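You operate a simulated robot arm through the tools that you are given. There is no shell and no other tool. Be economical: measure what you need, move in short steps, check, and stop when the job is done.

You run a simulated robot arm. Do the job below in one go: nothing can be reset, and whatever is moved stays where it is left.

## Task
Run the black earth nut down at 15 Nm and the yellow one at 25 Nm.
Fine: use the green straight driver, one clean run a nut, and put it back in its holster.

The check looks at the end state, three seconds after you hand in, the way a careful person would. Anything else that was tipped, shoved, dropped, spilled or broken makes it a failure.

## Robot
A 7-joint arm with a two-finger parallel gripper, fixed in place. Base frame: the origin is at the foot of the arm, x ahead of it, y to its left, z up. Units: m, degrees, N and s.
With the tool pointing down near the work surface it reaches from about 0.12 to 0.56 m from the base axis. Its first joint turns from -66.0 to 66.0 degrees. Payload 2.4 kg.
The TCP is the grasp point between the finger pads, 0.03 m short of the fingertips. In the tool frame z runs along the fingers and y along their closing line. The gripper opens to 0.094 m. The fingers are 0.028 m wide and 0.01 m thick; the gripper's body (0.05 by 0.096 m) begins 0.055 m behind the TCP.
Orientation is that of the tool frame in the base frame, as a unit quaternion [x, y, z, w]. With the fingers straight down and closing along the base's y, the tool's x points along the base's -x, its y along +y and its z along -z.

## Interface
- The arm moves only by the tool servo_tool. Its argument "plan" is text: rows parted by semicolons, each of 7 numbers parted by spaces: the shift along the tool's x, y, z in units of 30 mm (1.0 is 30 mm), then the turn, a rotation vector about the tool's x, y, z in units of 5 degrees (1.0 is 5 degrees), then the opening, from 0 (shut) to 1 (fully open). In form: x y z ax ay az fingers; .... A call has 1 to 20 rows; each row shifts and turns the commanded pose from where the row before left it, along the tool's axes as they then stand. A call with a number of a shift or a turn outside -1 to 1 is refused whole. Each row takes 0.2 s and may step no farther than 0.05 m and 8.6 degrees from the row before; otherwise, or with a gripper value out of range, the whole call is refused. A pose out of reach is approached as far as the arm can. The call stops where the force on the tool passes 50 N (or 10 N more than at its start, if that is more) or the arm is blocked; 0.2 s more then pass. Each finger travels about 0.153 m/s and halts on what it meets, pressing with about 40 N; the grip force reading is that of the motor and also rises with nothing between the fingers. The clock runs only during rows and for 0.2 s after the last one: add rows that do not move to give the fingers time. It gives the time, the measured TCP pose, the force on the tool (base axes), the opening and the grip force at its end, in the units of the frame above (readings bear some noise), and new pictures: "pictures" is both (left out), scene, wrist or none.
- Cameras (640 x 400 px; columns grow to the right, rows downward): "scene" is fixed at [0.0252, 0.4845, 1.4165]; the picture's right is [-0.79, -0.61, 0.00], its down [-0.50, 0.64, -0.58] and it looks along [0.35, -0.46, -0.81] (base axes); focal length 374 px, centre (320, 200). "wrist" rides on the gripper at [0.076, 0.014, -0.102] in the tool frame; the picture's right is [-0.18, 0.98, 0.00], its down [-0.75, -0.14, -0.64] and it looks along [-0.63, -0.12, 0.77] (tool axes); focal length 243 px, centre (320, 200). There is no depth. A picture from a camera that has moved, and an enlarged one, comes with that camera's place and axes in the base frame and with its lens.
- enlarge(camera, box): a new picture of the part [left, top, right, bottom] of that camera's present view, enlarged. The clock stands still meanwhile.
- job_done(): hands the job in; it is judged then, once.

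Go step by step. Nothing tells you positions but the pictures and the camera data: compare them with the known pose of the tool, close in by small moves and look again before you grip or let go. The budget is 120 turns and 170 pictures, counting those below and the enlarged ones. Unless the task says otherwise, let go and move clear before handing in, and close with one line.

The tools are called after "Request:" by a JSON object that holds its "method" and its "body". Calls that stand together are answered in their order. servo_tool: Moves the arm, as the interface text tells. Its arguments: {"type":"object","properties":{"plan":{"type":"string"},"pictures":{"type":"string","enum":["both","scene","wrist","none"]}},"required":["plan"]} The other tools are called the same way: enlarge (camera, box) takes an enlarged picture of a part of a camera's view; job_done () hands the job in.

At the start:

```text
time: 0.0
tool_pos: [0.4056, 0.1252, 0.9583]
orientation: [0.0, 1.0, 0.0, 0.0]
ft_force: [0.0, 0.2, -0.1]
finger_gap: 0.0937
finger_force: 0.0
```

scene: 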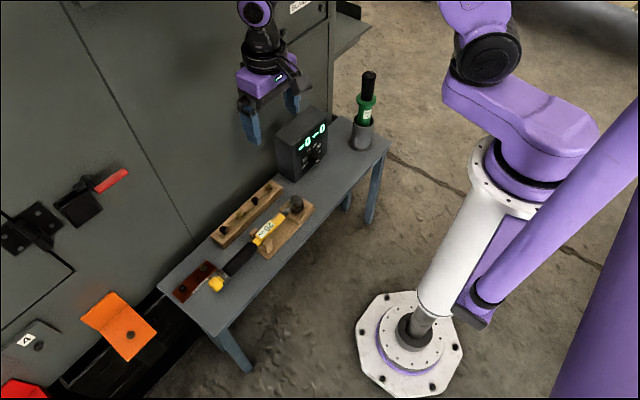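
wrist: 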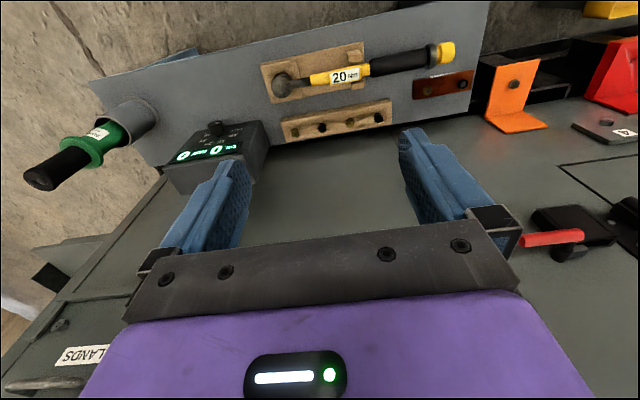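

I see a green straight driver in a holster, a display box (torque controller?), a yellow wrench "20 Nm", a wooden block with nuts, orange, red tabs on the cabinet. I'll look closer first.

Request:
{"method": "enlarge", "body": {"camera": "scene", "box": [260, 60, 400, 180]}}

Request:
{"method": "enlarge", "body": {"camera": "scene", "box": [160, 170, 330, 310]}}

Request:
{"method": "enlarge", "body": {"camera": "scene", "box": [0, 150, 200, 400]}}

Request:
{"method": "enlarge", "body": {"camera": "wrist", "box": [0, 80, 280, 220]}}

Request:
{"method": "enlarge", "body": {"camera": "wrist", "box": [240, 30, 480, 150]}}

Request:
{"method": "enlarge", "body": {"camera": "wrist", "box": [440, 0, 640, 180]}}

```text
3.33 times, centred on (330, 120) of scene
camera zoom: at [0.0252, 0.4845, 1.4165], right [-0.79, -0.61, 0.0], down [-0.5, 0.64, -0.58], along [0.35, -0.46, -0.81], focal length 1246 px, centre (287, 467)
```

zoom: 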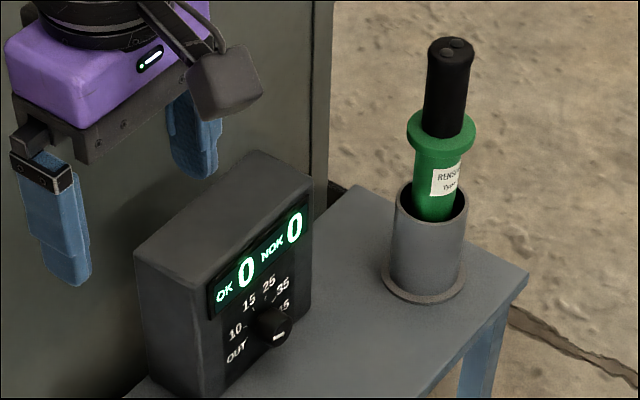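

```text
2.86 times, centred on (245, 240) of scene
camera zoom: at [0.0252, 0.4845, 1.4165], right [-0.79, -0.61, 0.0], down [-0.5, 0.64, -0.58], along [0.35, -0.46, -0.81], focal length 1068 px, centre (534, 86)
```

zoom: 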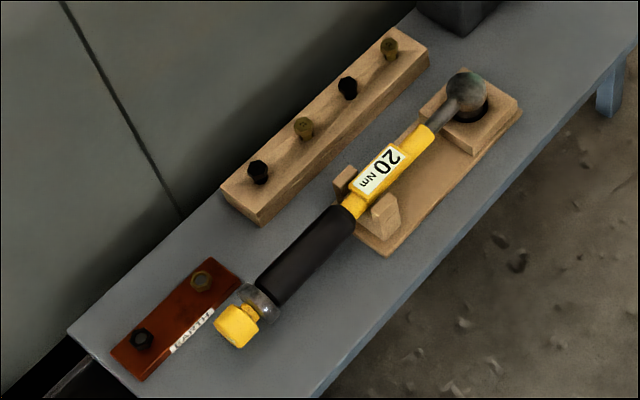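

```text
1.60 times, centred on (100, 275) of scene
camera zoom: at [0.0252, 0.4845, 1.4165], right [-0.79, -0.61, 0.0], down [-0.5, 0.64, -0.58], along [0.35, -0.46, -0.81], focal length 598 px, centre (672, 80)
```

zoom: 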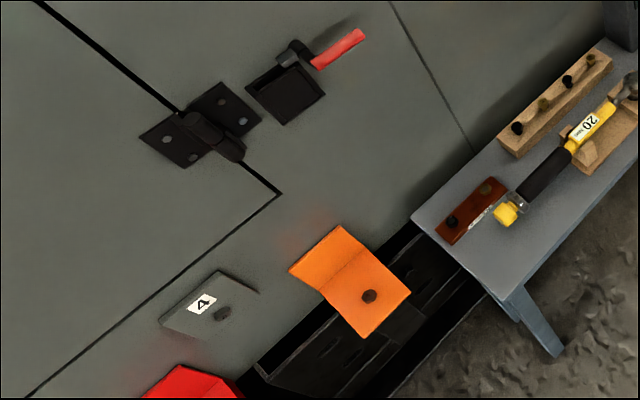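

```text
2.29 times, centred on (140, 150) of wrist
camera zoom: at [0.3291, 0.1392, 1.0606], right [0.18, 0.98, 0.0], down [0.75, -0.14, 0.64], along [0.63, -0.12, -0.77], focal length 555 px, centre (731, 314)
```

zoom: 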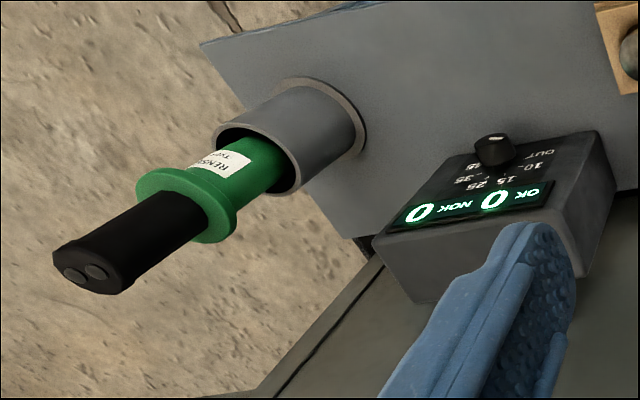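

```text
2.67 times, centred on (360, 90) of wrist
camera zoom: at [0.3291, 0.1392, 1.0606], right [0.18, 0.98, 0.0], down [0.75, -0.14, 0.64], along [0.63, -0.12, -0.77], focal length 647 px, centre (213, 493)
```

zoom: 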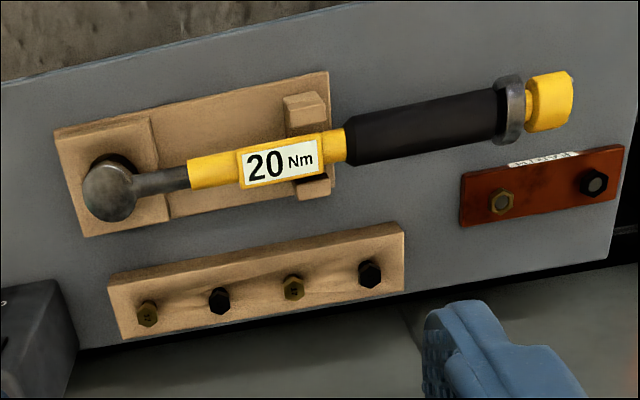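

```text
2.22 times, centred on (540, 90) of wrist
camera zoom: at [0.3291, 0.1392, 1.0606], right [0.18, 0.98, 0.0], down [0.75, -0.14, 0.64], along [0.63, -0.12, -0.77], focal length 539 px, centre (-169, 444)
```

zoom: 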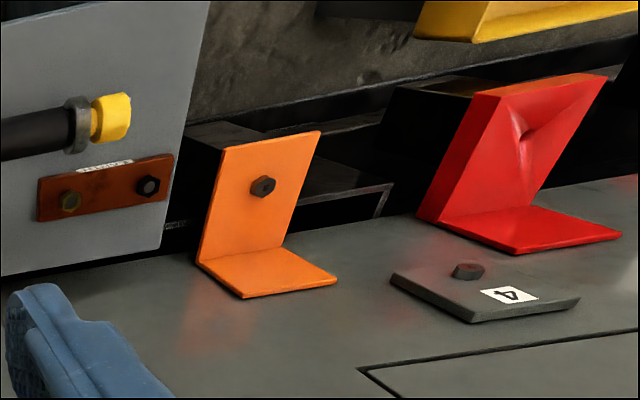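

The earth bar (labelled) lies at about (0.515, 0.33–0.40). The driver is at (0.445, -0.28) with its top at z≈0.795, and the torque dial sits on the box at about (0.507, -0.13, 0.55). I'll move the wrist camera in to read the dial.

Request:
{"method": "servo_tool", "body": {"plan": "0.1 -0.8 0.9 0 0 0 1;0.1 -0.8 0.9 0 0 0 1;0.1 -0.8 0.9 0 0 0 1;0.1 -0.8 0.9 0 0 0 1;0.1 -0.8 0.9 0 0 0 1;0.1 -0.8 0.9 0 0 0 1;0.1 -0.8 0.9 0 0 0 1;0.1 -0.8 0.9 0 0 0 1;0.1 -0.8 0.9 0 0 0 1;0.1 -0.8 0.9 0 0 0 1"}}

Request:
{"method": "enlarge", "body": {"camera": "wrist", "box": [200, 0, 440, 150]}}

```text
time: 2.2
tool_pos: [0.3772, -0.1137, 0.6889]
orientation: [0.0, 1.0, 0.0, 0.001]
ft_force: [0.6, 0.6, -0.6]
finger_gap: 0.0939
finger_force: 0.0
camera wrist: at [0.3006, -0.1007, 0.7909], right [0.18, 0.98, 0.0], down [0.75, -0.14, 0.64], along [0.63, -0.12, -0.77], focal length 243 px, centre (320, 200)
```

scene: 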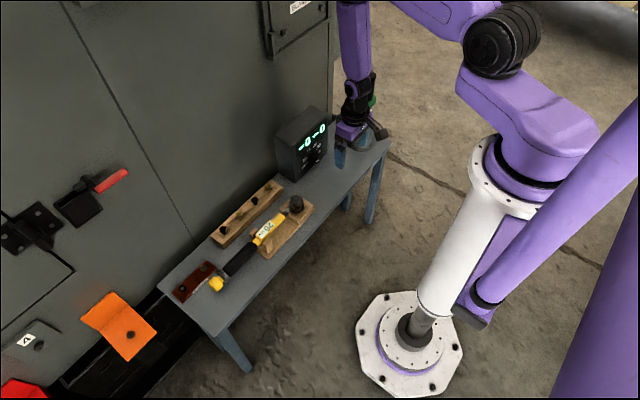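
wrist: 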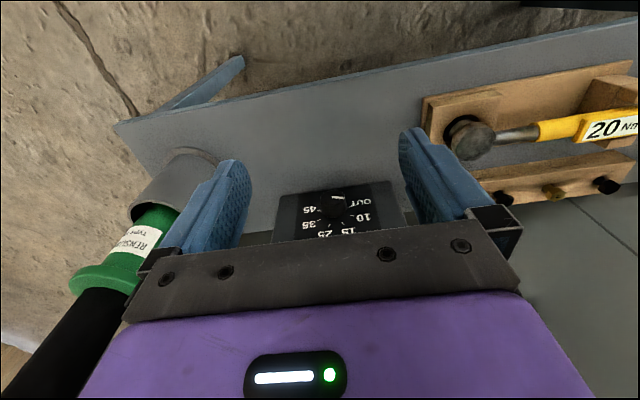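

```text
2.67 times, centred on (320, 75) of wrist
camera zoom: at [0.3006, -0.1007, 0.7909], right [0.18, 0.98, 0.0], down [0.75, -0.14, 0.64], along [0.63, -0.12, -0.77], focal length 647 px, centre (320, 533)
```

zoom: 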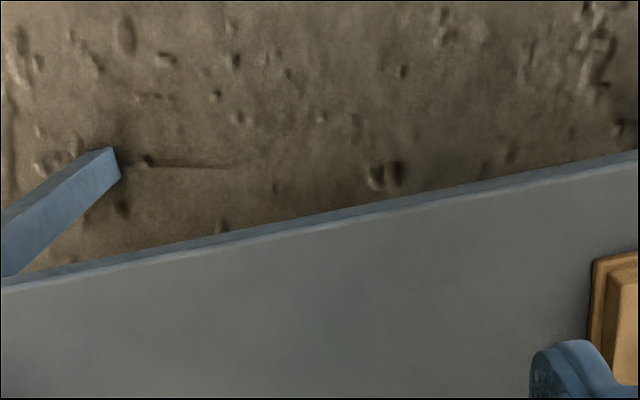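

The wrist view is upside down relative to the bench. I'll zoom on the dial.

Request:
{"method": "enlarge", "body": {"camera": "wrist", "box": [260, 165, 420, 245]}}

Request:
{"method": "enlarge", "body": {"camera": "scene", "box": [260, 90, 350, 190]}}

```text
4.00 times, centred on (340, 205) of wrist
camera zoom: at [0.3006, -0.1007, 0.7909], right [0.18, 0.98, 0.0], down [0.75, -0.14, 0.64], along [0.63, -0.12, -0.77], focal length 970 px, centre (240, 180)
```

zoom: 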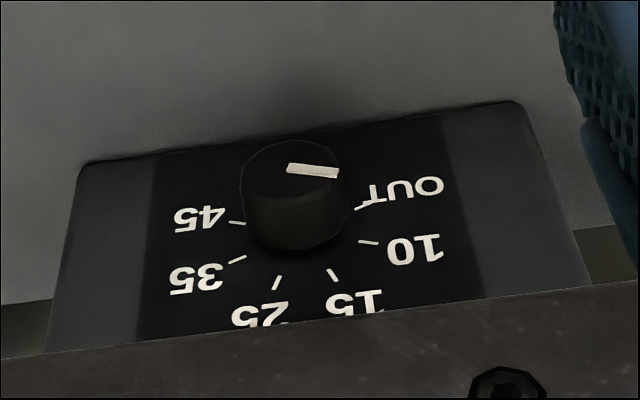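

```text
4.00 times, centred on (305, 140) of scene
camera zoom: at [0.0252, 0.4845, 1.4165], right [-0.79, -0.61, 0.0], down [-0.5, 0.64, -0.58], along [0.35, -0.46, -0.81], focal length 1495 px, centre (380, 440)
```

zoom: 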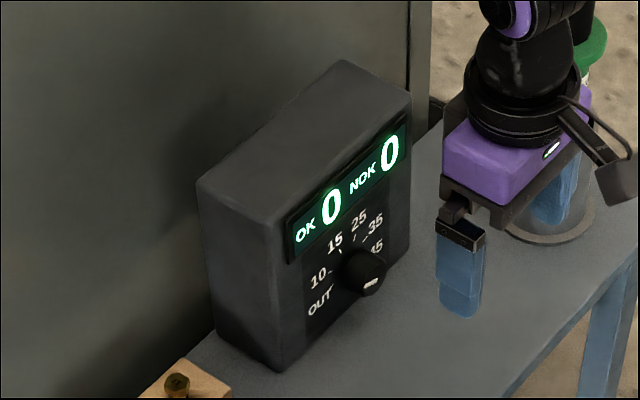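

Request:
{"method": "enlarge", "body": {"camera": "wrist", "box": [310, 190, 370, 230]}}

Request:
{"method": "enlarge", "body": {"camera": "scene", "box": [330, 145, 370, 170]}}

Request:
{"method": "enlarge", "body": {"camera": "scene", "box": [325, 140, 375, 172]}}

```text
10.00 times, centred on (340, 210) of wrist
camera zoom: at [0.3006, -0.1007, 0.7909], right [0.18, 0.98, 0.0], down [0.75, -0.14, 0.64], along [0.63, -0.12, -0.77], focal length 2426 px, centre (120, 100)
```

zoom: 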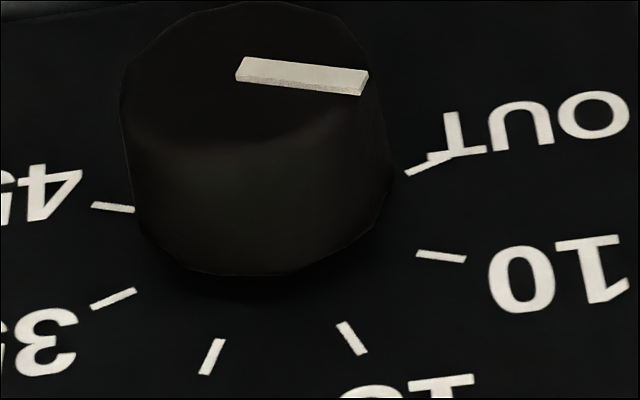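

```text
16.00 times, centred on (350, 158) of scene
camera zoom: at [0.0252, 0.4845, 1.4165], right [-0.79, -0.61, 0.0], down [-0.5, 0.64, -0.58], along [0.35, -0.46, -0.81], focal length 5980 px, centre (-160, 880)
```

zoom: 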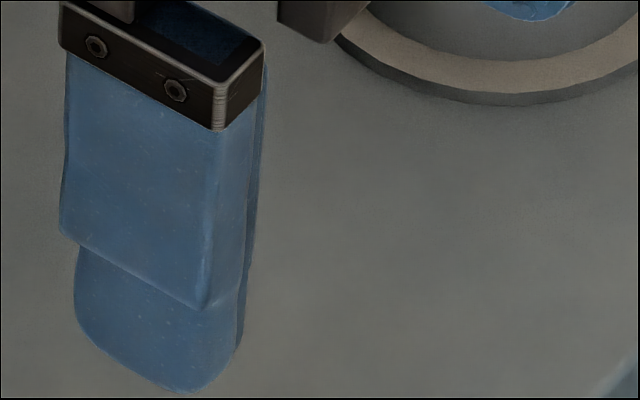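

```text
12.50 times, centred on (350, 156) of scene
camera zoom: at [0.0252, 0.4845, 1.4165], right [-0.79, -0.61, 0.0], down [-0.5, 0.64, -0.58], along [0.35, -0.46, -0.81], focal length 4672 px, centre (-55, 750)
```

zoom: 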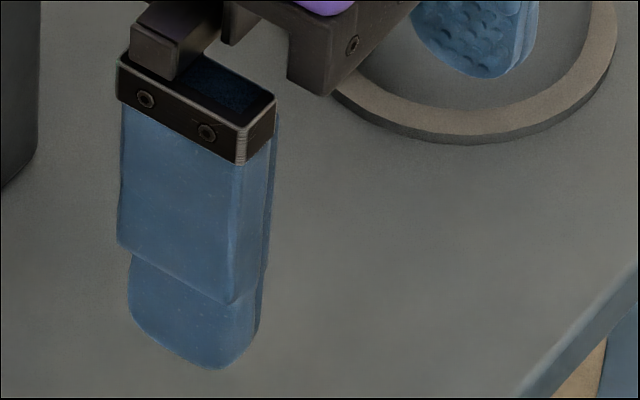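

The dial pointer is at "10", with stops spaced about 48° apart. The knob is about 32 mm across and 20 mm deep, centred near (0.495–0.515, -0.123, 0.553) with its axis along x. I'll pitch and tilt the tool so I can straddle the knob from above and turn it about x.

Request:
{"method": "servo_tool", "body": {"plan": "0 0 0 0 -1 0 0.6;0 0 0 0 -1 0 0.6;0 0 0 0 -1 0 0.6;0 0 0 0 -1 0 0.6;0 0 0 0.94 0 -0.342 0.6;0 0 0 0.94 0 -0.342 0.6;0 0 0 0.94 0 -0.342 0.6;0 0 0 0.94 0 -0.342 0.6;0 0 0 0.94 0 -0.342 0.6;0 0 0 0.94 0 -0.342 0.6;0 0 0 0.94 0 -0.342 0.6"}}

```text
time: 4.6
tool_pos: [0.3751, -0.1137, 0.6898]
orientation: [-0.053, 0.939, -0.296, 0.166]
ft_force: [0.5, 0.5, -0.7]
finger_gap: 0.0564
finger_force: 0.1
camera wrist: at [0.2686, -0.0631, 0.7376], right [0.17, 0.84, -0.51], down [0.49, 0.38, 0.79], along [0.86, -0.39, -0.34], focal length 243 px, centre (320, 200)
```

scene: 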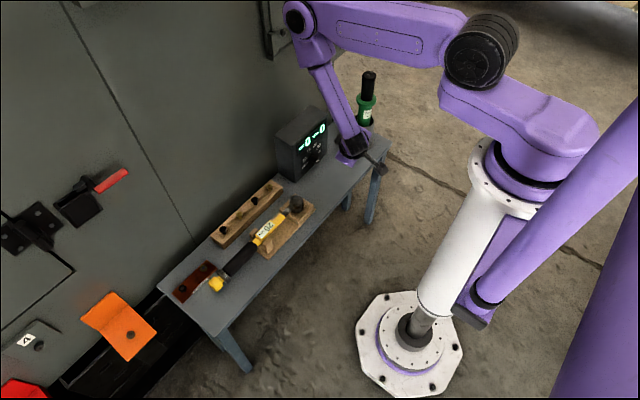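
wrist: 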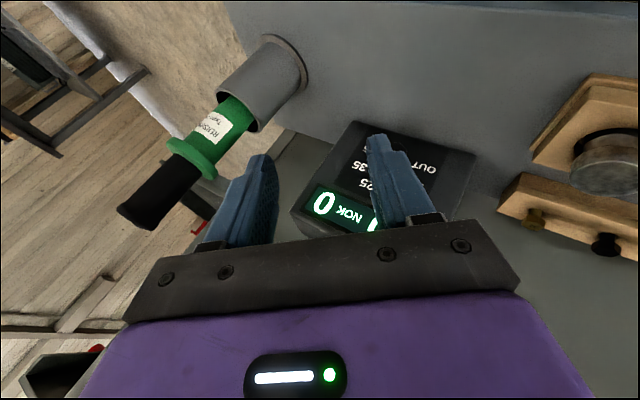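

Request:
{"method": "servo_tool", "body": {"plan": "-0.134 0.586 0.971 0 0 0 0.55;-0.134 0.586 0.971 0 0 0 0.55;-0.134 0.586 0.971 0 0 0 0.55;-0.134 0.586 0.971 0 0 0 0.55"}}

Request:
{"method": "enlarge", "body": {"camera": "scene", "box": [260, 90, 380, 180]}}

Request:
{"method": "enlarge", "body": {"camera": "wrist", "box": [200, 100, 480, 270]}}

```text
time: 5.6
tool_pos: [0.431, -0.1163, 0.5625]
orientation: [-0.052, 0.939, -0.297, 0.166]
ft_force: [-0.2, -0.1, -0.4]
finger_gap: 0.0518
finger_force: 0.1
camera wrist: at [0.3239, -0.0656, 0.612], right [0.17, 0.84, -0.51], down [0.49, 0.38, 0.79], along [0.86, -0.39, -0.34], focal length 243 px, centre (320, 200)
```

scene: 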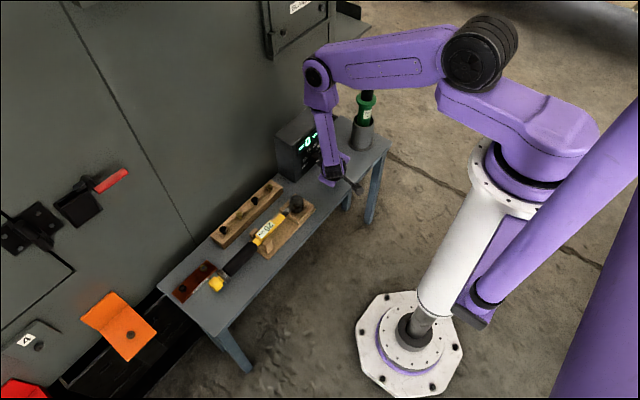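
wrist: 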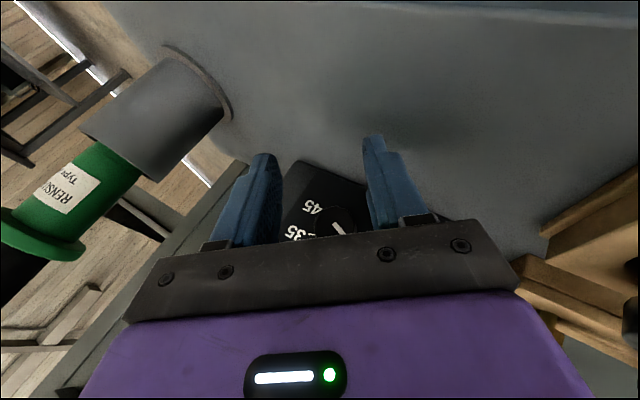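

```text
4.44 times, centred on (320, 135) of scene
camera zoom: at [0.0252, 0.4845, 1.4165], right [-0.79, -0.61, 0.0], down [-0.5, 0.64, -0.58], along [0.35, -0.46, -0.81], focal length 1661 px, centre (320, 489)
```

zoom: 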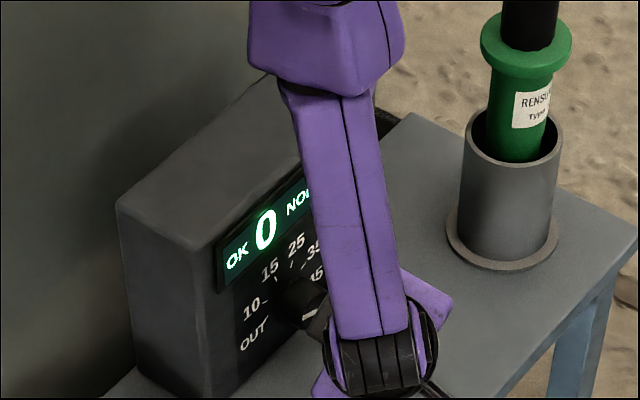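

```text
2.29 times, centred on (340, 185) of wrist
camera zoom: at [0.3239, -0.0656, 0.612], right [0.17, 0.84, -0.51], down [0.49, 0.38, 0.79], along [0.86, -0.39, -0.34], focal length 555 px, centre (274, 234)
```

zoom: 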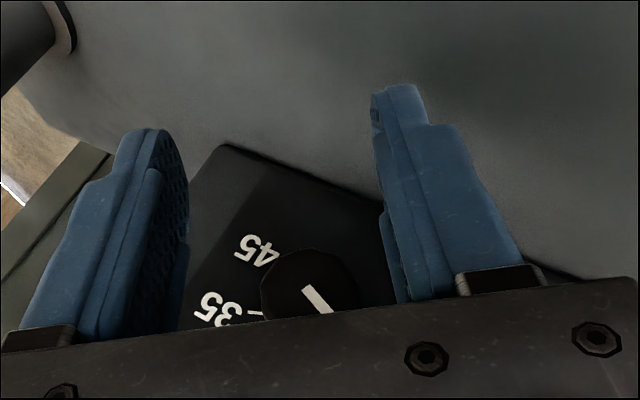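

Request:
{"method": "servo_tool", "body": {"plan": "-0.594 0 0.155 0 0 0 0.55;-0.594 0 0.155 0 0 0 0.55;-0.594 0 0.155 0 0 0 0.55"}}

Request:
{"method": "enlarge", "body": {"camera": "wrist", "box": [200, 100, 480, 270]}}

Request:
{"method": "enlarge", "body": {"camera": "scene", "box": [280, 110, 370, 180]}}

```text
time: 6.4
tool_pos: [0.4864, -0.1129, 0.5675]
orientation: [-0.053, 0.939, -0.296, 0.167]
ft_force: [-0.2, 0.4, 0.7]
finger_gap: 0.0519
finger_force: 0.0
camera wrist: at [0.3787, -0.0617, 0.6162], right [0.17, 0.84, -0.51], down [0.49, 0.38, 0.79], along [0.86, -0.39, -0.35], focal length 243 px, centre (320, 200)
```

scene: 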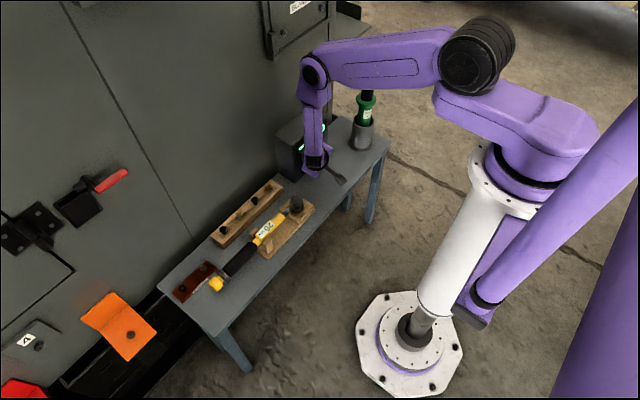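
wrist: 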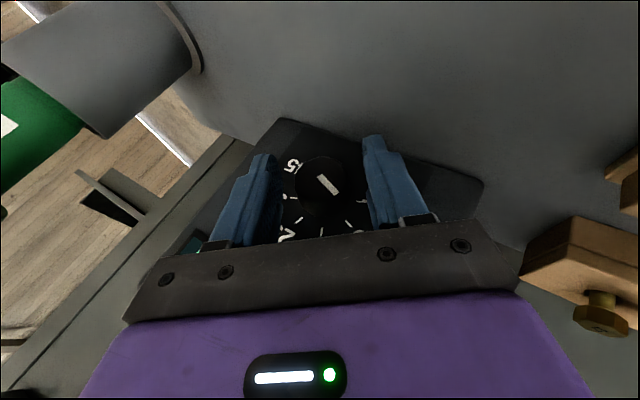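

```text
2.29 times, centred on (340, 185) of wrist
camera zoom: at [0.3787, -0.0617, 0.6162], right [0.17, 0.84, -0.51], down [0.49, 0.38, 0.79], along [0.86, -0.39, -0.35], focal length 555 px, centre (274, 234)
```

zoom: 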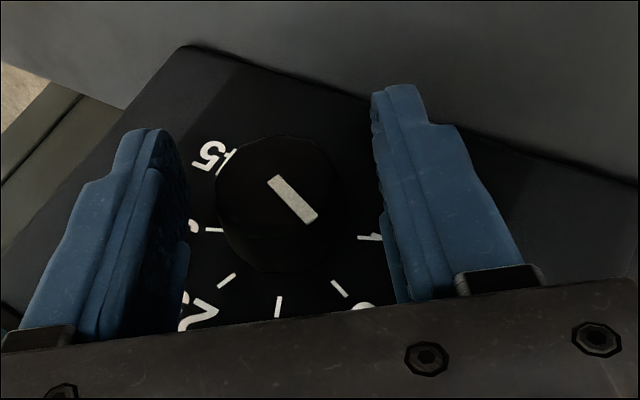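

```text
5.71 times, centred on (325, 145) of scene
camera zoom: at [0.0252, 0.4845, 1.4165], right [-0.79, -0.61, 0.0], down [-0.5, 0.64, -0.58], along [0.35, -0.46, -0.81], focal length 2136 px, centre (291, 514)
```

zoom: 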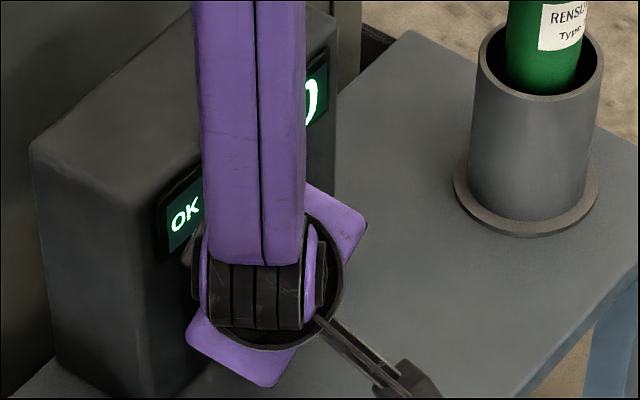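

Request:
{"method": "servo_tool", "body": {"plan": "0 0 0 0 0 0 0.2;0 0 0 0 0 0 0.2;0 0 0 0 0 0 0.2", "pictures": "wrist"}}

Request:
{"method": "enlarge", "body": {"camera": "wrist", "box": [200, 100, 480, 270]}}

```text
time: 7.2
tool_pos: [0.4857, -0.1126, 0.5664]
orientation: [-0.051, 0.939, -0.298, 0.166]
ft_force: [0.7, -2.6, 6.1]
finger_gap: 0.0335
finger_force: 45.4
camera wrist: at [0.3788, -0.0622, 0.6163], right [0.17, 0.84, -0.51], down [0.49, 0.38, 0.79], along [0.86, -0.39, -0.34], focal length 243 px, centre (320, 200)
```

wrist: 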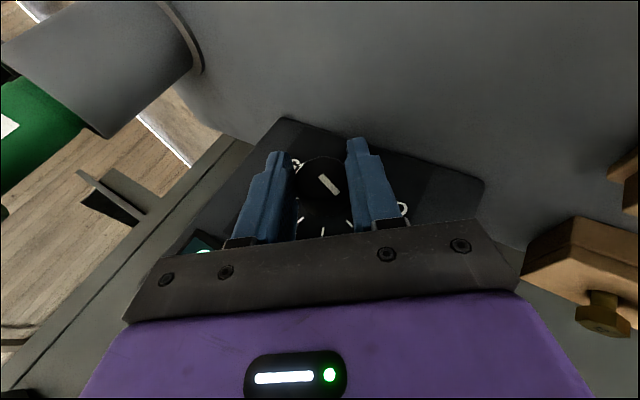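

```text
2.29 times, centred on (340, 185) of wrist
camera zoom: at [0.3788, -0.0622, 0.6163], right [0.17, 0.84, -0.51], down [0.49, 0.38, 0.79], along [0.86, -0.39, -0.34], focal length 555 px, centre (274, 234)
```

zoom: 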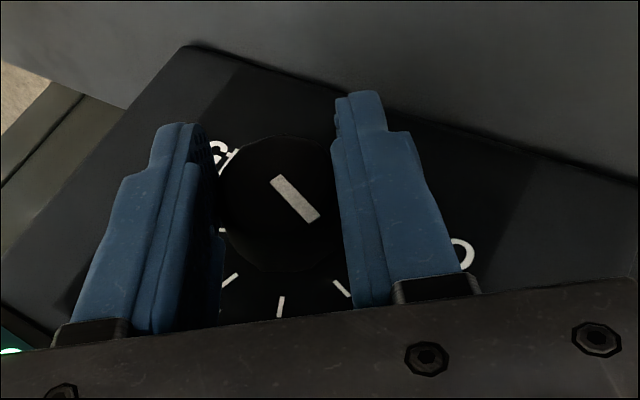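

Request:
{"method": "servo_tool", "body": {"plan": "0 -0.034 0 -0.94 0 0.342 0.2;0 -0.034 0 -0.94 0 0.342 0.2;0 -0.034 0 -0.94 0 0.342 0.2;0 -0.034 0 -0.94 0 0.342 0.2;0 -0.034 0 -0.94 0 0.342 0.2;0 -0.034 0 -0.94 0 0.342 0.2;0 -0.034 0 -0.94 0 0.342 0.2;0 -0.034 0 -0.94 0 0.342 0.2;0 -0.034 0 -0.94 0 0.342 0.2;0 -0.02 0 -0.56 0 0.205 0.2"}}

Request:
{"method": "enlarge", "body": {"camera": "wrist", "box": [200, 100, 480, 270]}}

```text
time: 9.4
tool_pos: [0.4858, -0.1235, 0.5698]
orientation: [0.019, 0.978, 0.112, 0.173]
ft_force: [4.7, -4.5, -10.8]
finger_gap: 0.0332
finger_force: 45.1
camera wrist: at [0.3784, -0.1256, 0.6405], right [0.17, 0.94, 0.28], down [0.49, -0.33, 0.81], along [0.86, 0.0, -0.52], focal length 243 px, centre (320, 200)
```

scene: 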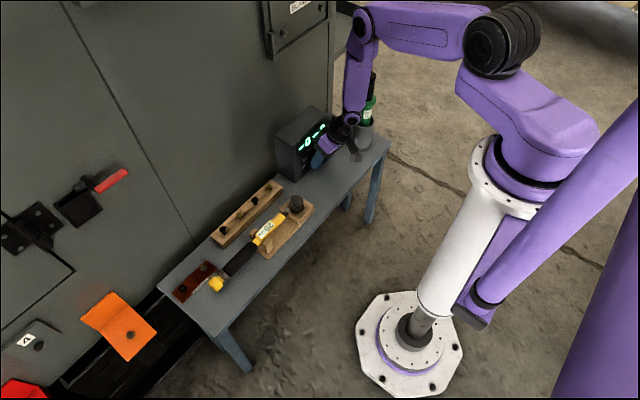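
wrist: 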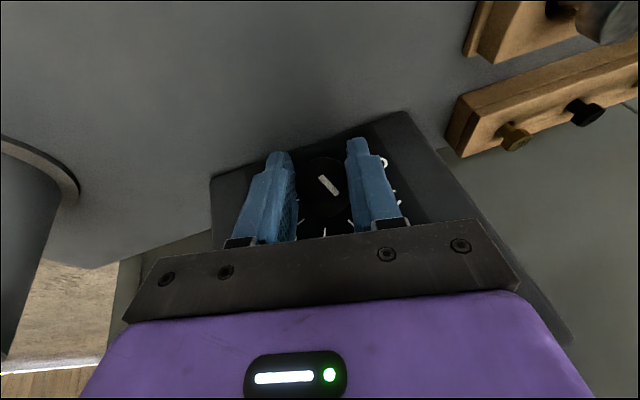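

```text
2.29 times, centred on (340, 185) of wrist
camera zoom: at [0.3784, -0.1256, 0.6405], right [0.17, 0.94, 0.28], down [0.49, -0.33, 0.81], along [0.86, 0.0, -0.52], focal length 555 px, centre (274, 234)
```

zoom: 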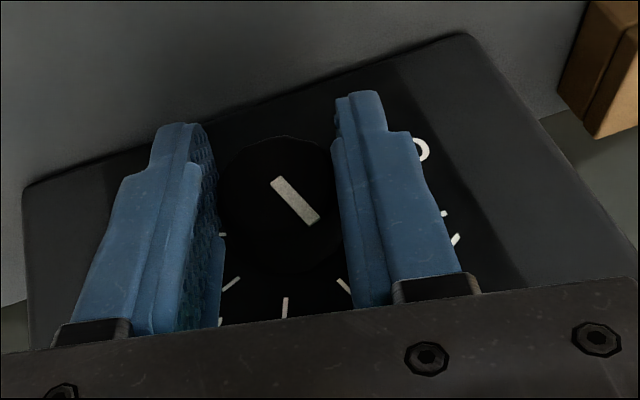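

Request:
{"method": "servo_tool", "body": {"plan": "0 0 0 0 0 0 0.6;0 0 0 0 0 0 0.6;0.94 0 -0.342 0 0 0 0.6;0.94 0 -0.342 0 0 0 0.6;0.94 0 -0.342 0 0 0 0.6"}}

Request:
{"method": "enlarge", "body": {"camera": "wrist", "box": [260, 140, 400, 240]}}

Request:
{"method": "enlarge", "body": {"camera": "scene", "box": [260, 90, 350, 190]}}

```text
time: 10.6
tool_pos: [0.3939, -0.1227, 0.5696]
orientation: [0.02, 0.979, 0.11, 0.173]
ft_force: [0.0, 0.6, -0.2]
finger_gap: 0.0564
finger_force: 0.0
camera wrist: at [0.2875, -0.1257, 0.6408], right [0.17, 0.94, 0.28], down [0.49, -0.33, 0.81], along [0.86, 0.0, -0.52], focal length 243 px, centre (320, 200)
```

scene: 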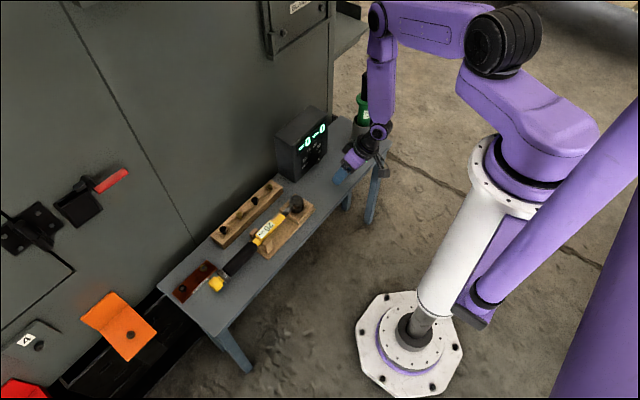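
wrist: 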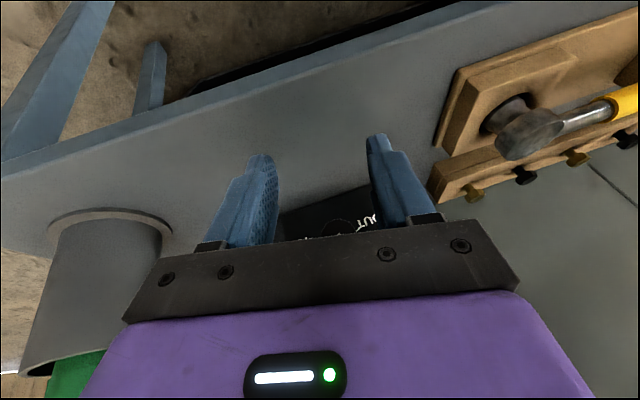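

```text
4.00 times, centred on (330, 190) of wrist
camera zoom: at [0.2875, -0.1257, 0.6408], right [0.17, 0.94, 0.28], down [0.49, -0.33, 0.81], along [0.86, 0.0, -0.52], focal length 970 px, centre (280, 240)
```

zoom: 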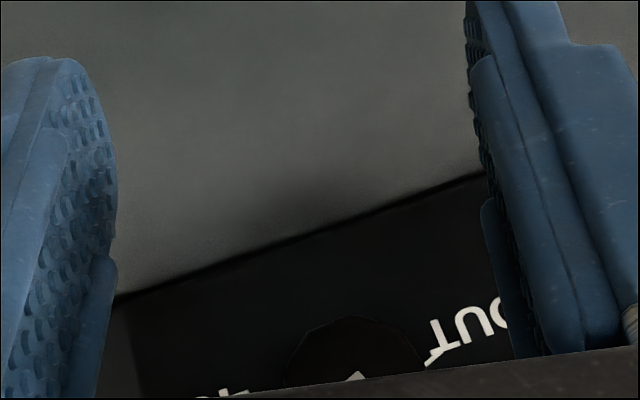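

```text
4.00 times, centred on (305, 140) of scene
camera zoom: at [0.0252, 0.4845, 1.4165], right [-0.79, -0.61, 0.0], down [-0.5, 0.64, -0.58], along [0.35, -0.46, -0.81], focal length 1495 px, centre (380, 440)
```

zoom: 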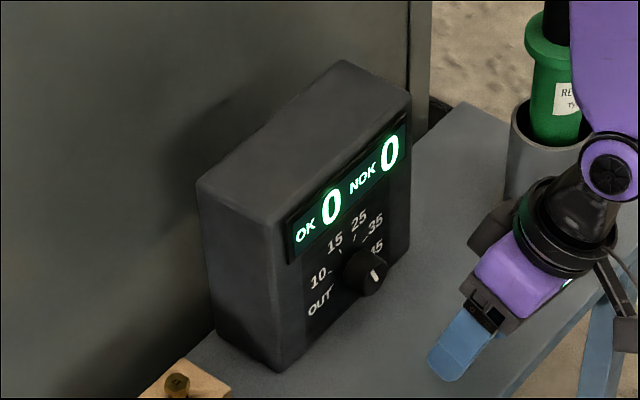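

Request:
{"method": "servo_tool", "body": {"plan": "0 0 0 0.94 0 -0.342 0.6;0 0 0 0.94 0 -0.342 0.6;0 0 0 0.56 0 -0.205 0.6;0 0 0 0 1 0 0.6;0 0 0 0 1 0 0.6;0 0 0 0 1 0 0.6;0 0 0 0 1 0 0.6;0.14 0 -1 0 0 0 0.8;0.14 0 -1 0 0 0 1;0.14 0 -1 0 0 0 1;0.14 0 -1 0 0 0 1", "pictures": "wrist"}}

Request:
{"method": "enlarge", "body": {"camera": "wrist", "box": [300, 180, 380, 240]}}

```text
time: 13.0
tool_pos: [0.3787, -0.123, 0.6895]
orientation: [0.0, 1.0, 0.0, -0.001]
ft_force: [0.7, 0.1, 0.3]
finger_gap: 0.094
finger_force: 0.0
camera wrist: at [0.3023, -0.109, 0.7914], right [0.18, 0.98, 0.0], down [0.75, -0.14, 0.64], along [0.63, -0.12, -0.77], focal length 243 px, centre (320, 200)
```

wrist: 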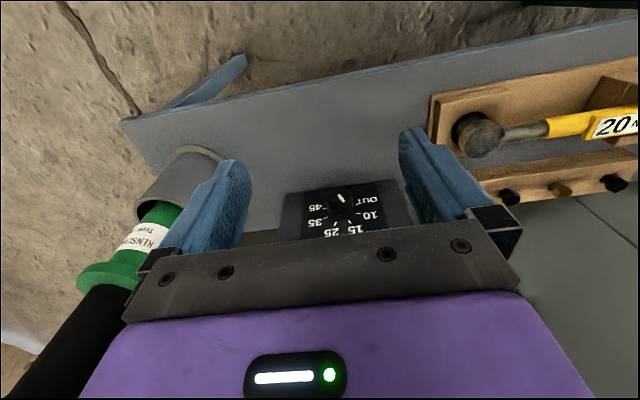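

```text
6.67 times, centred on (340, 210) of wrist
camera zoom: at [0.3023, -0.109, 0.7914], right [0.18, 0.98, 0.0], down [0.75, -0.14, 0.64], along [0.63, -0.12, -0.77], focal length 1618 px, centre (187, 133)
```

zoom: 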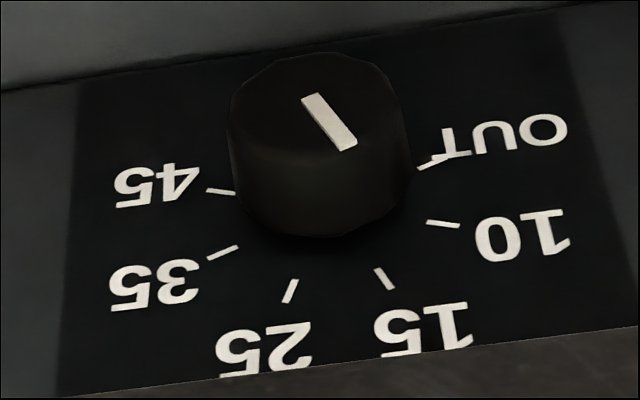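

The dial is now on 15. Next I go above the driver and look down at it.

Request:
{"method": "servo_tool", "body": {"plan": "0 0 -1 0 0 0 1;0 0 -1 0 0 0 1;0 0 -1 0 0 0 1;0 0 -1 0 0 0 1;0 0 -1 0 0 0 1;0 0 -0.8 0 0 0 1;-0.1 -1 0 0 0 0 1;-0.1 -1 0 0 0 0 1;-0.1 -1 0 0 0 0 1;-0.1 -1 0 0 0 0 1;-0.1 -1 0 0 0 0 1"}}

Request:
{"method": "enlarge", "body": {"camera": "wrist", "box": [220, 110, 440, 250]}}

Request:
{"method": "enlarge", "body": {"camera": "scene", "box": [320, 50, 420, 160]}}

```text
time: 15.4
tool_pos: [0.3934, -0.2734, 0.864]
orientation: [0.0, 1.0, 0.0, -0.001]
ft_force: [0.5, 0.7, 0.5]
finger_gap: 0.0939
finger_force: 0.1
camera wrist: at [0.3171, -0.26, 0.966], right [0.18, 0.98, 0.0], down [0.75, -0.14, 0.64], along [0.63, -0.12, -0.77], focal length 243 px, centre (320, 200)
```

scene: 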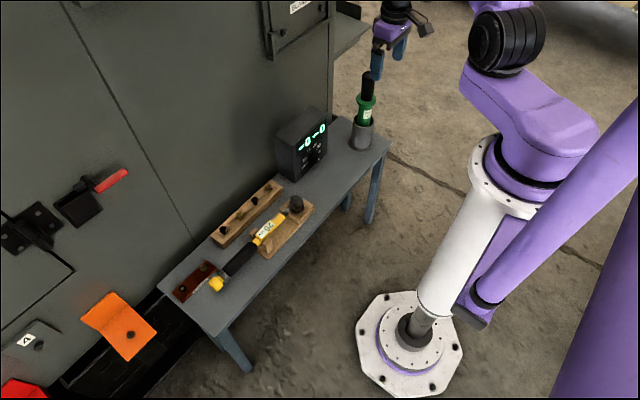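
wrist: 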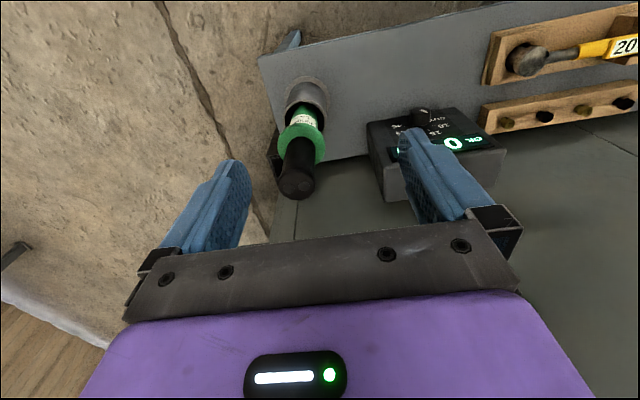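

```text
2.86 times, centred on (330, 180) of wrist
camera zoom: at [0.3171, -0.26, 0.966], right [0.18, 0.98, 0.0], down [0.75, -0.14, 0.64], along [0.63, -0.12, -0.77], focal length 693 px, centre (291, 257)
```

zoom: 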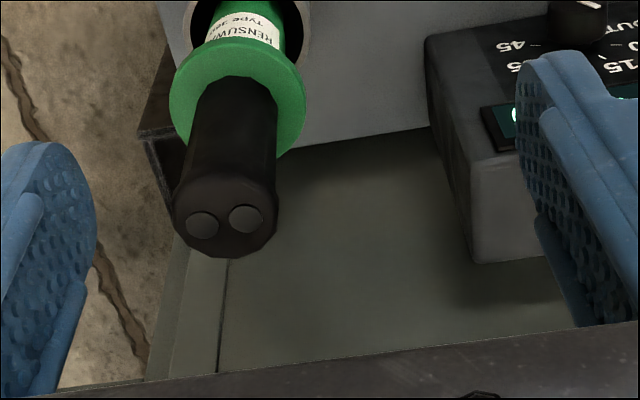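

```text
3.64 times, centred on (370, 105) of scene
camera zoom: at [0.0252, 0.4845, 1.4165], right [-0.79, -0.61, 0.0], down [-0.5, 0.64, -0.58], along [0.35, -0.46, -0.81], focal length 1359 px, centre (138, 546)
```

zoom: 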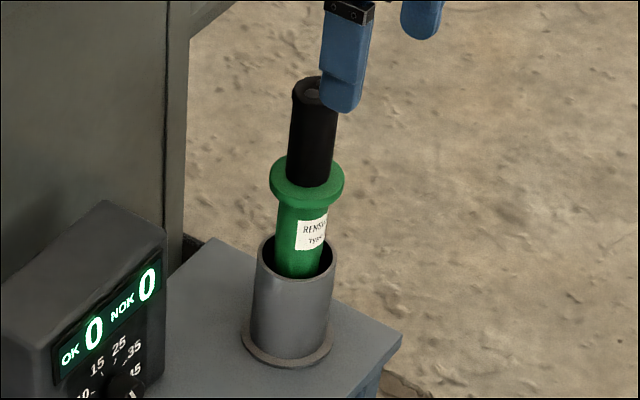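

Request:
{"method": "servo_tool", "body": {"plan": "-1 -0.6 0 0 0 0 1;-1 -0.6 0 0 0 0 1;0 0 0 0 0 0 1"}}

Request:
{"method": "enlarge", "body": {"camera": "wrist", "box": [220, 60, 420, 200]}}

Request:
{"method": "enlarge", "body": {"camera": "scene", "box": [320, 20, 420, 120]}}

```text
time: 16.2
tool_pos: [0.4538, -0.3094, 0.8652]
orientation: [0.001, 1.0, 0.0, 0.001]
ft_force: [-0.3, -0.2, -0.5]
finger_gap: 0.0939
finger_force: 0.1
camera wrist: at [0.3772, -0.2953, 0.9665], right [0.18, 0.98, 0.0], down [0.75, -0.14, 0.64], along [0.63, -0.12, -0.77], focal length 243 px, centre (320, 200)
```

scene: 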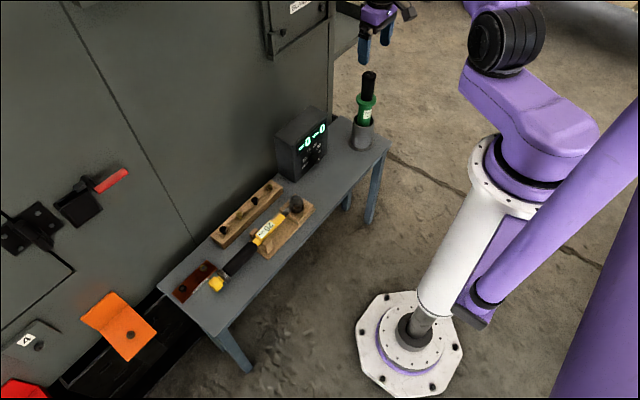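
wrist: 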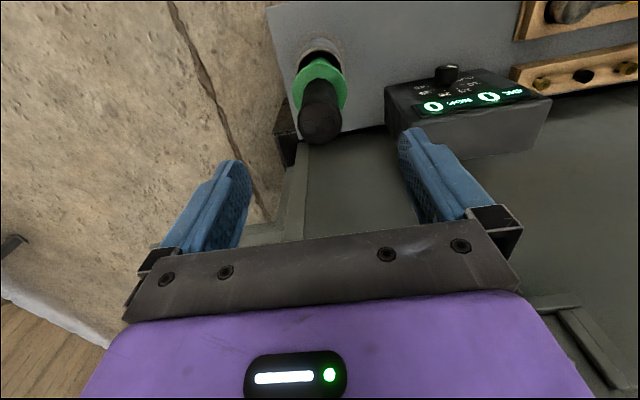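

```text
2.86 times, centred on (320, 130) of wrist
camera zoom: at [0.3772, -0.2953, 0.9665], right [0.18, 0.98, 0.0], down [0.75, -0.14, 0.64], along [0.63, -0.12, -0.77], focal length 693 px, centre (320, 400)
```

zoom: 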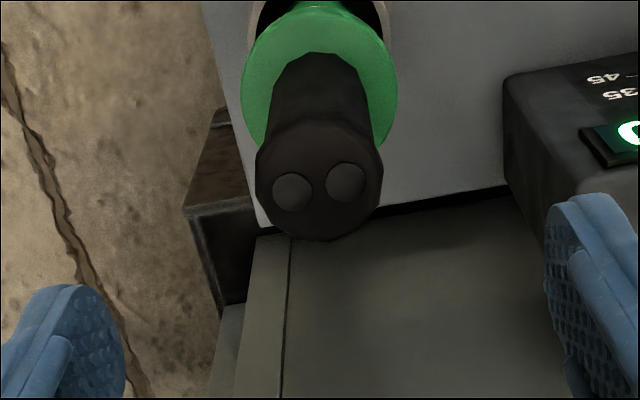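

```text
4.00 times, centred on (370, 70) of scene
camera zoom: at [0.0252, 0.4845, 1.4165], right [-0.79, -0.61, 0.0], down [-0.5, 0.64, -0.58], along [0.35, -0.46, -0.81], focal length 1495 px, centre (120, 720)
```

zoom: 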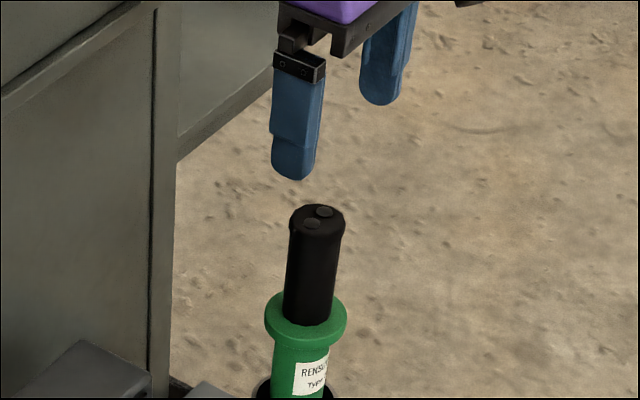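

The driver top is centred between the fingers at about (0.459, -0.309, 0.772), and the flange is at about 0.69. I'll descend around the handle.

Request:
{"method": "servo_tool", "body": {"plan": "-0.17 0 0 0 0 0 1;0 0 0.888 0 0 0 1;0 0 0.888 0 0 0 1;0 0 0.888 0 0 0 1;0 0 0.888 0 0 0 1;0 0 0.888 0 0 0 1"}}

Request:
{"method": "enlarge", "body": {"camera": "wrist", "box": [200, 100, 440, 250]}}

Request:
{"method": "enlarge", "body": {"camera": "scene", "box": [320, 50, 420, 150]}}

```text
time: 17.6
tool_pos: [0.459, -0.3097, 0.7312]
orientation: [0.001, 1.0, 0.0, 0.001]
ft_force: [-0.2, 0.1, 0.7]
finger_gap: 0.0941
finger_force: 0.0
camera wrist: at [0.3819, -0.2961, 0.8328], right [0.18, 0.98, 0.0], down [0.75, -0.14, 0.64], along [0.63, -0.12, -0.77], focal length 243 px, centre (320, 200)
```

scene: 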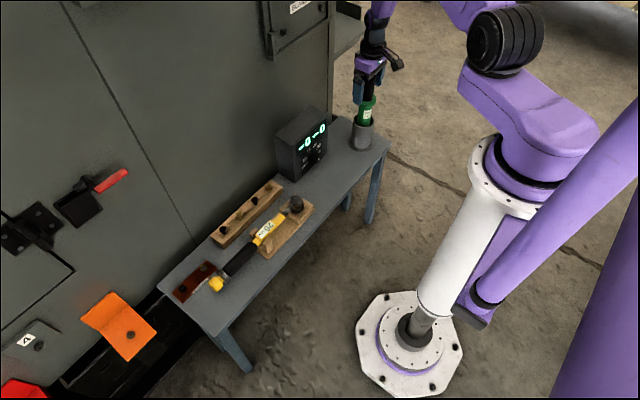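
wrist: 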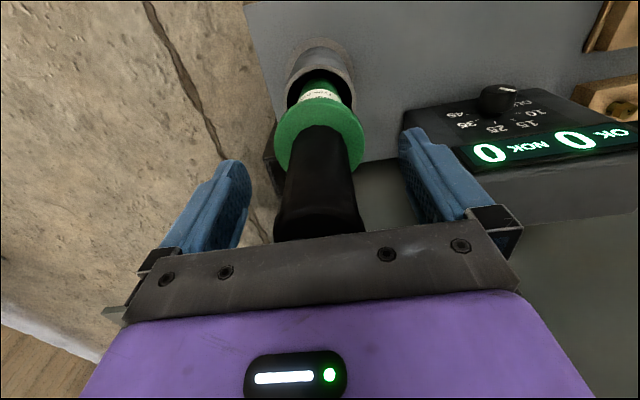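

```text
2.67 times, centred on (320, 175) of wrist
camera zoom: at [0.3819, -0.2961, 0.8328], right [0.18, 0.98, 0.0], down [0.75, -0.14, 0.64], along [0.63, -0.12, -0.77], focal length 647 px, centre (320, 267)
```

zoom: 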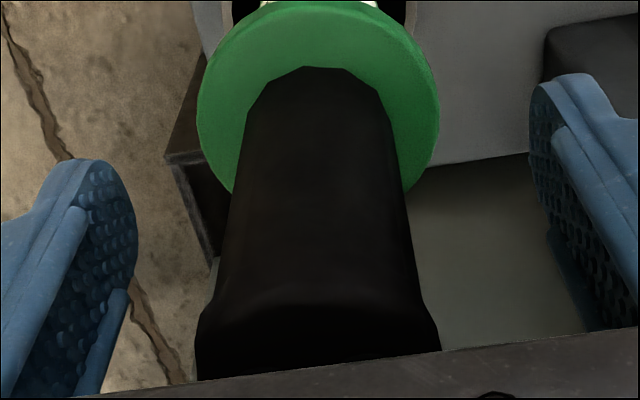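

```text
4.00 times, centred on (370, 100) of scene
camera zoom: at [0.0252, 0.4845, 1.4165], right [-0.79, -0.61, 0.0], down [-0.5, 0.64, -0.58], along [0.35, -0.46, -0.81], focal length 1495 px, centre (120, 600)
```

zoom: 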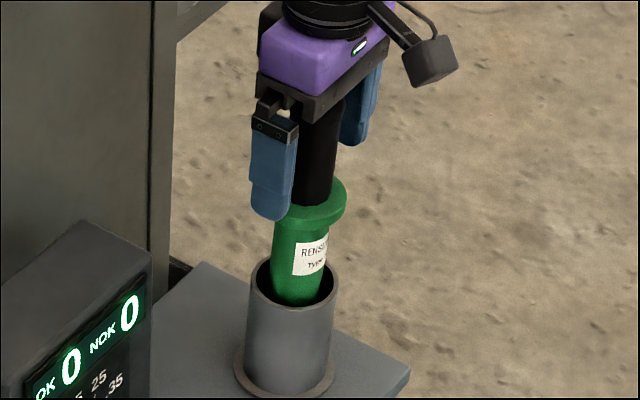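

Request:
{"method": "servo_tool", "body": {"plan": "0 0 0 0 0 0 0.2;0 0 0 0 0 0 0.2;0 0 0 0 0 0 0.2;0 0 0 0 0 0 0.2"}}

Request:
{"method": "enlarge", "body": {"camera": "scene", "box": [320, 50, 420, 150]}}

Request:
{"method": "enlarge", "body": {"camera": "wrist", "box": [200, 100, 440, 250]}}

```text
time: 18.6
tool_pos: [0.4578, -0.3102, 0.7308]
orientation: [0.0, 1.0, -0.001, 0.0]
ft_force: [0.4, -1.5, 0.8]
finger_gap: 0.0368
finger_force: 39.9
camera wrist: at [0.3818, -0.296, 0.8329], right [0.18, 0.98, 0.0], down [0.75, -0.14, 0.64], along [0.63, -0.12, -0.77], focal length 243 px, centre (320, 200)
```

scene: 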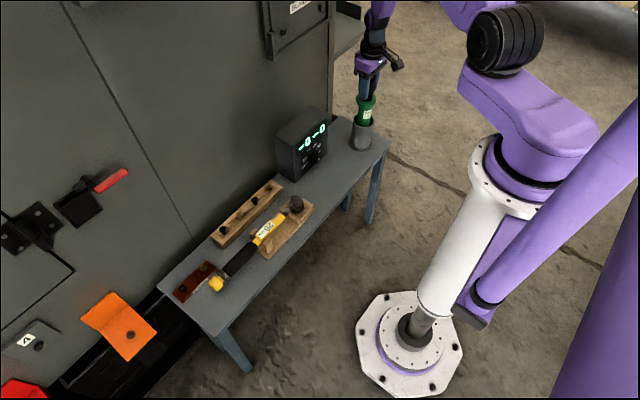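
wrist: 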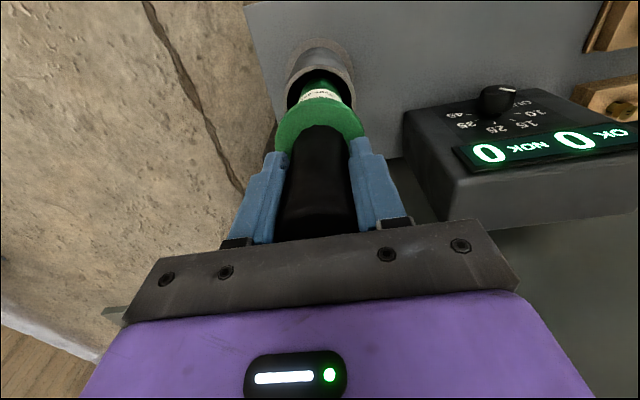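

```text
4.00 times, centred on (370, 100) of scene
camera zoom: at [0.0253, 0.4844, 1.4165], right [-0.79, -0.61, 0.0], down [-0.5, 0.64, -0.58], along [0.35, -0.46, -0.81], focal length 1495 px, centre (120, 600)
```

zoom: 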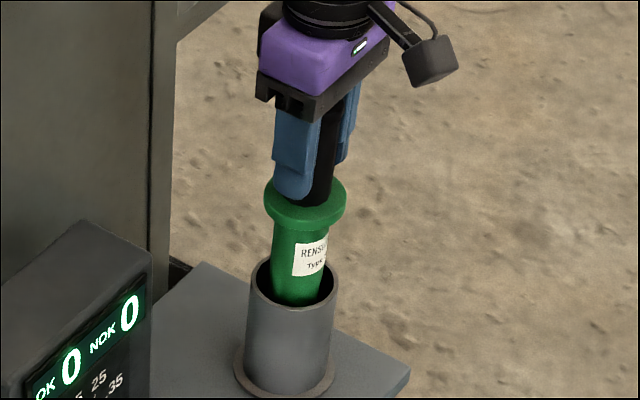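

```text
2.67 times, centred on (320, 175) of wrist
camera zoom: at [0.3818, -0.296, 0.8329], right [0.18, 0.98, 0.0], down [0.75, -0.14, 0.64], along [0.63, -0.12, -0.77], focal length 647 px, centre (320, 267)
```

zoom: 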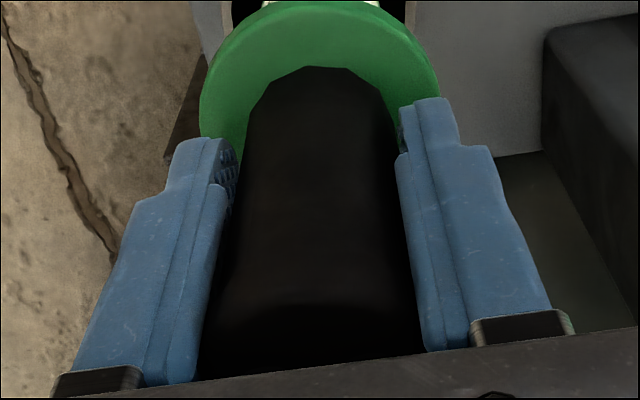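

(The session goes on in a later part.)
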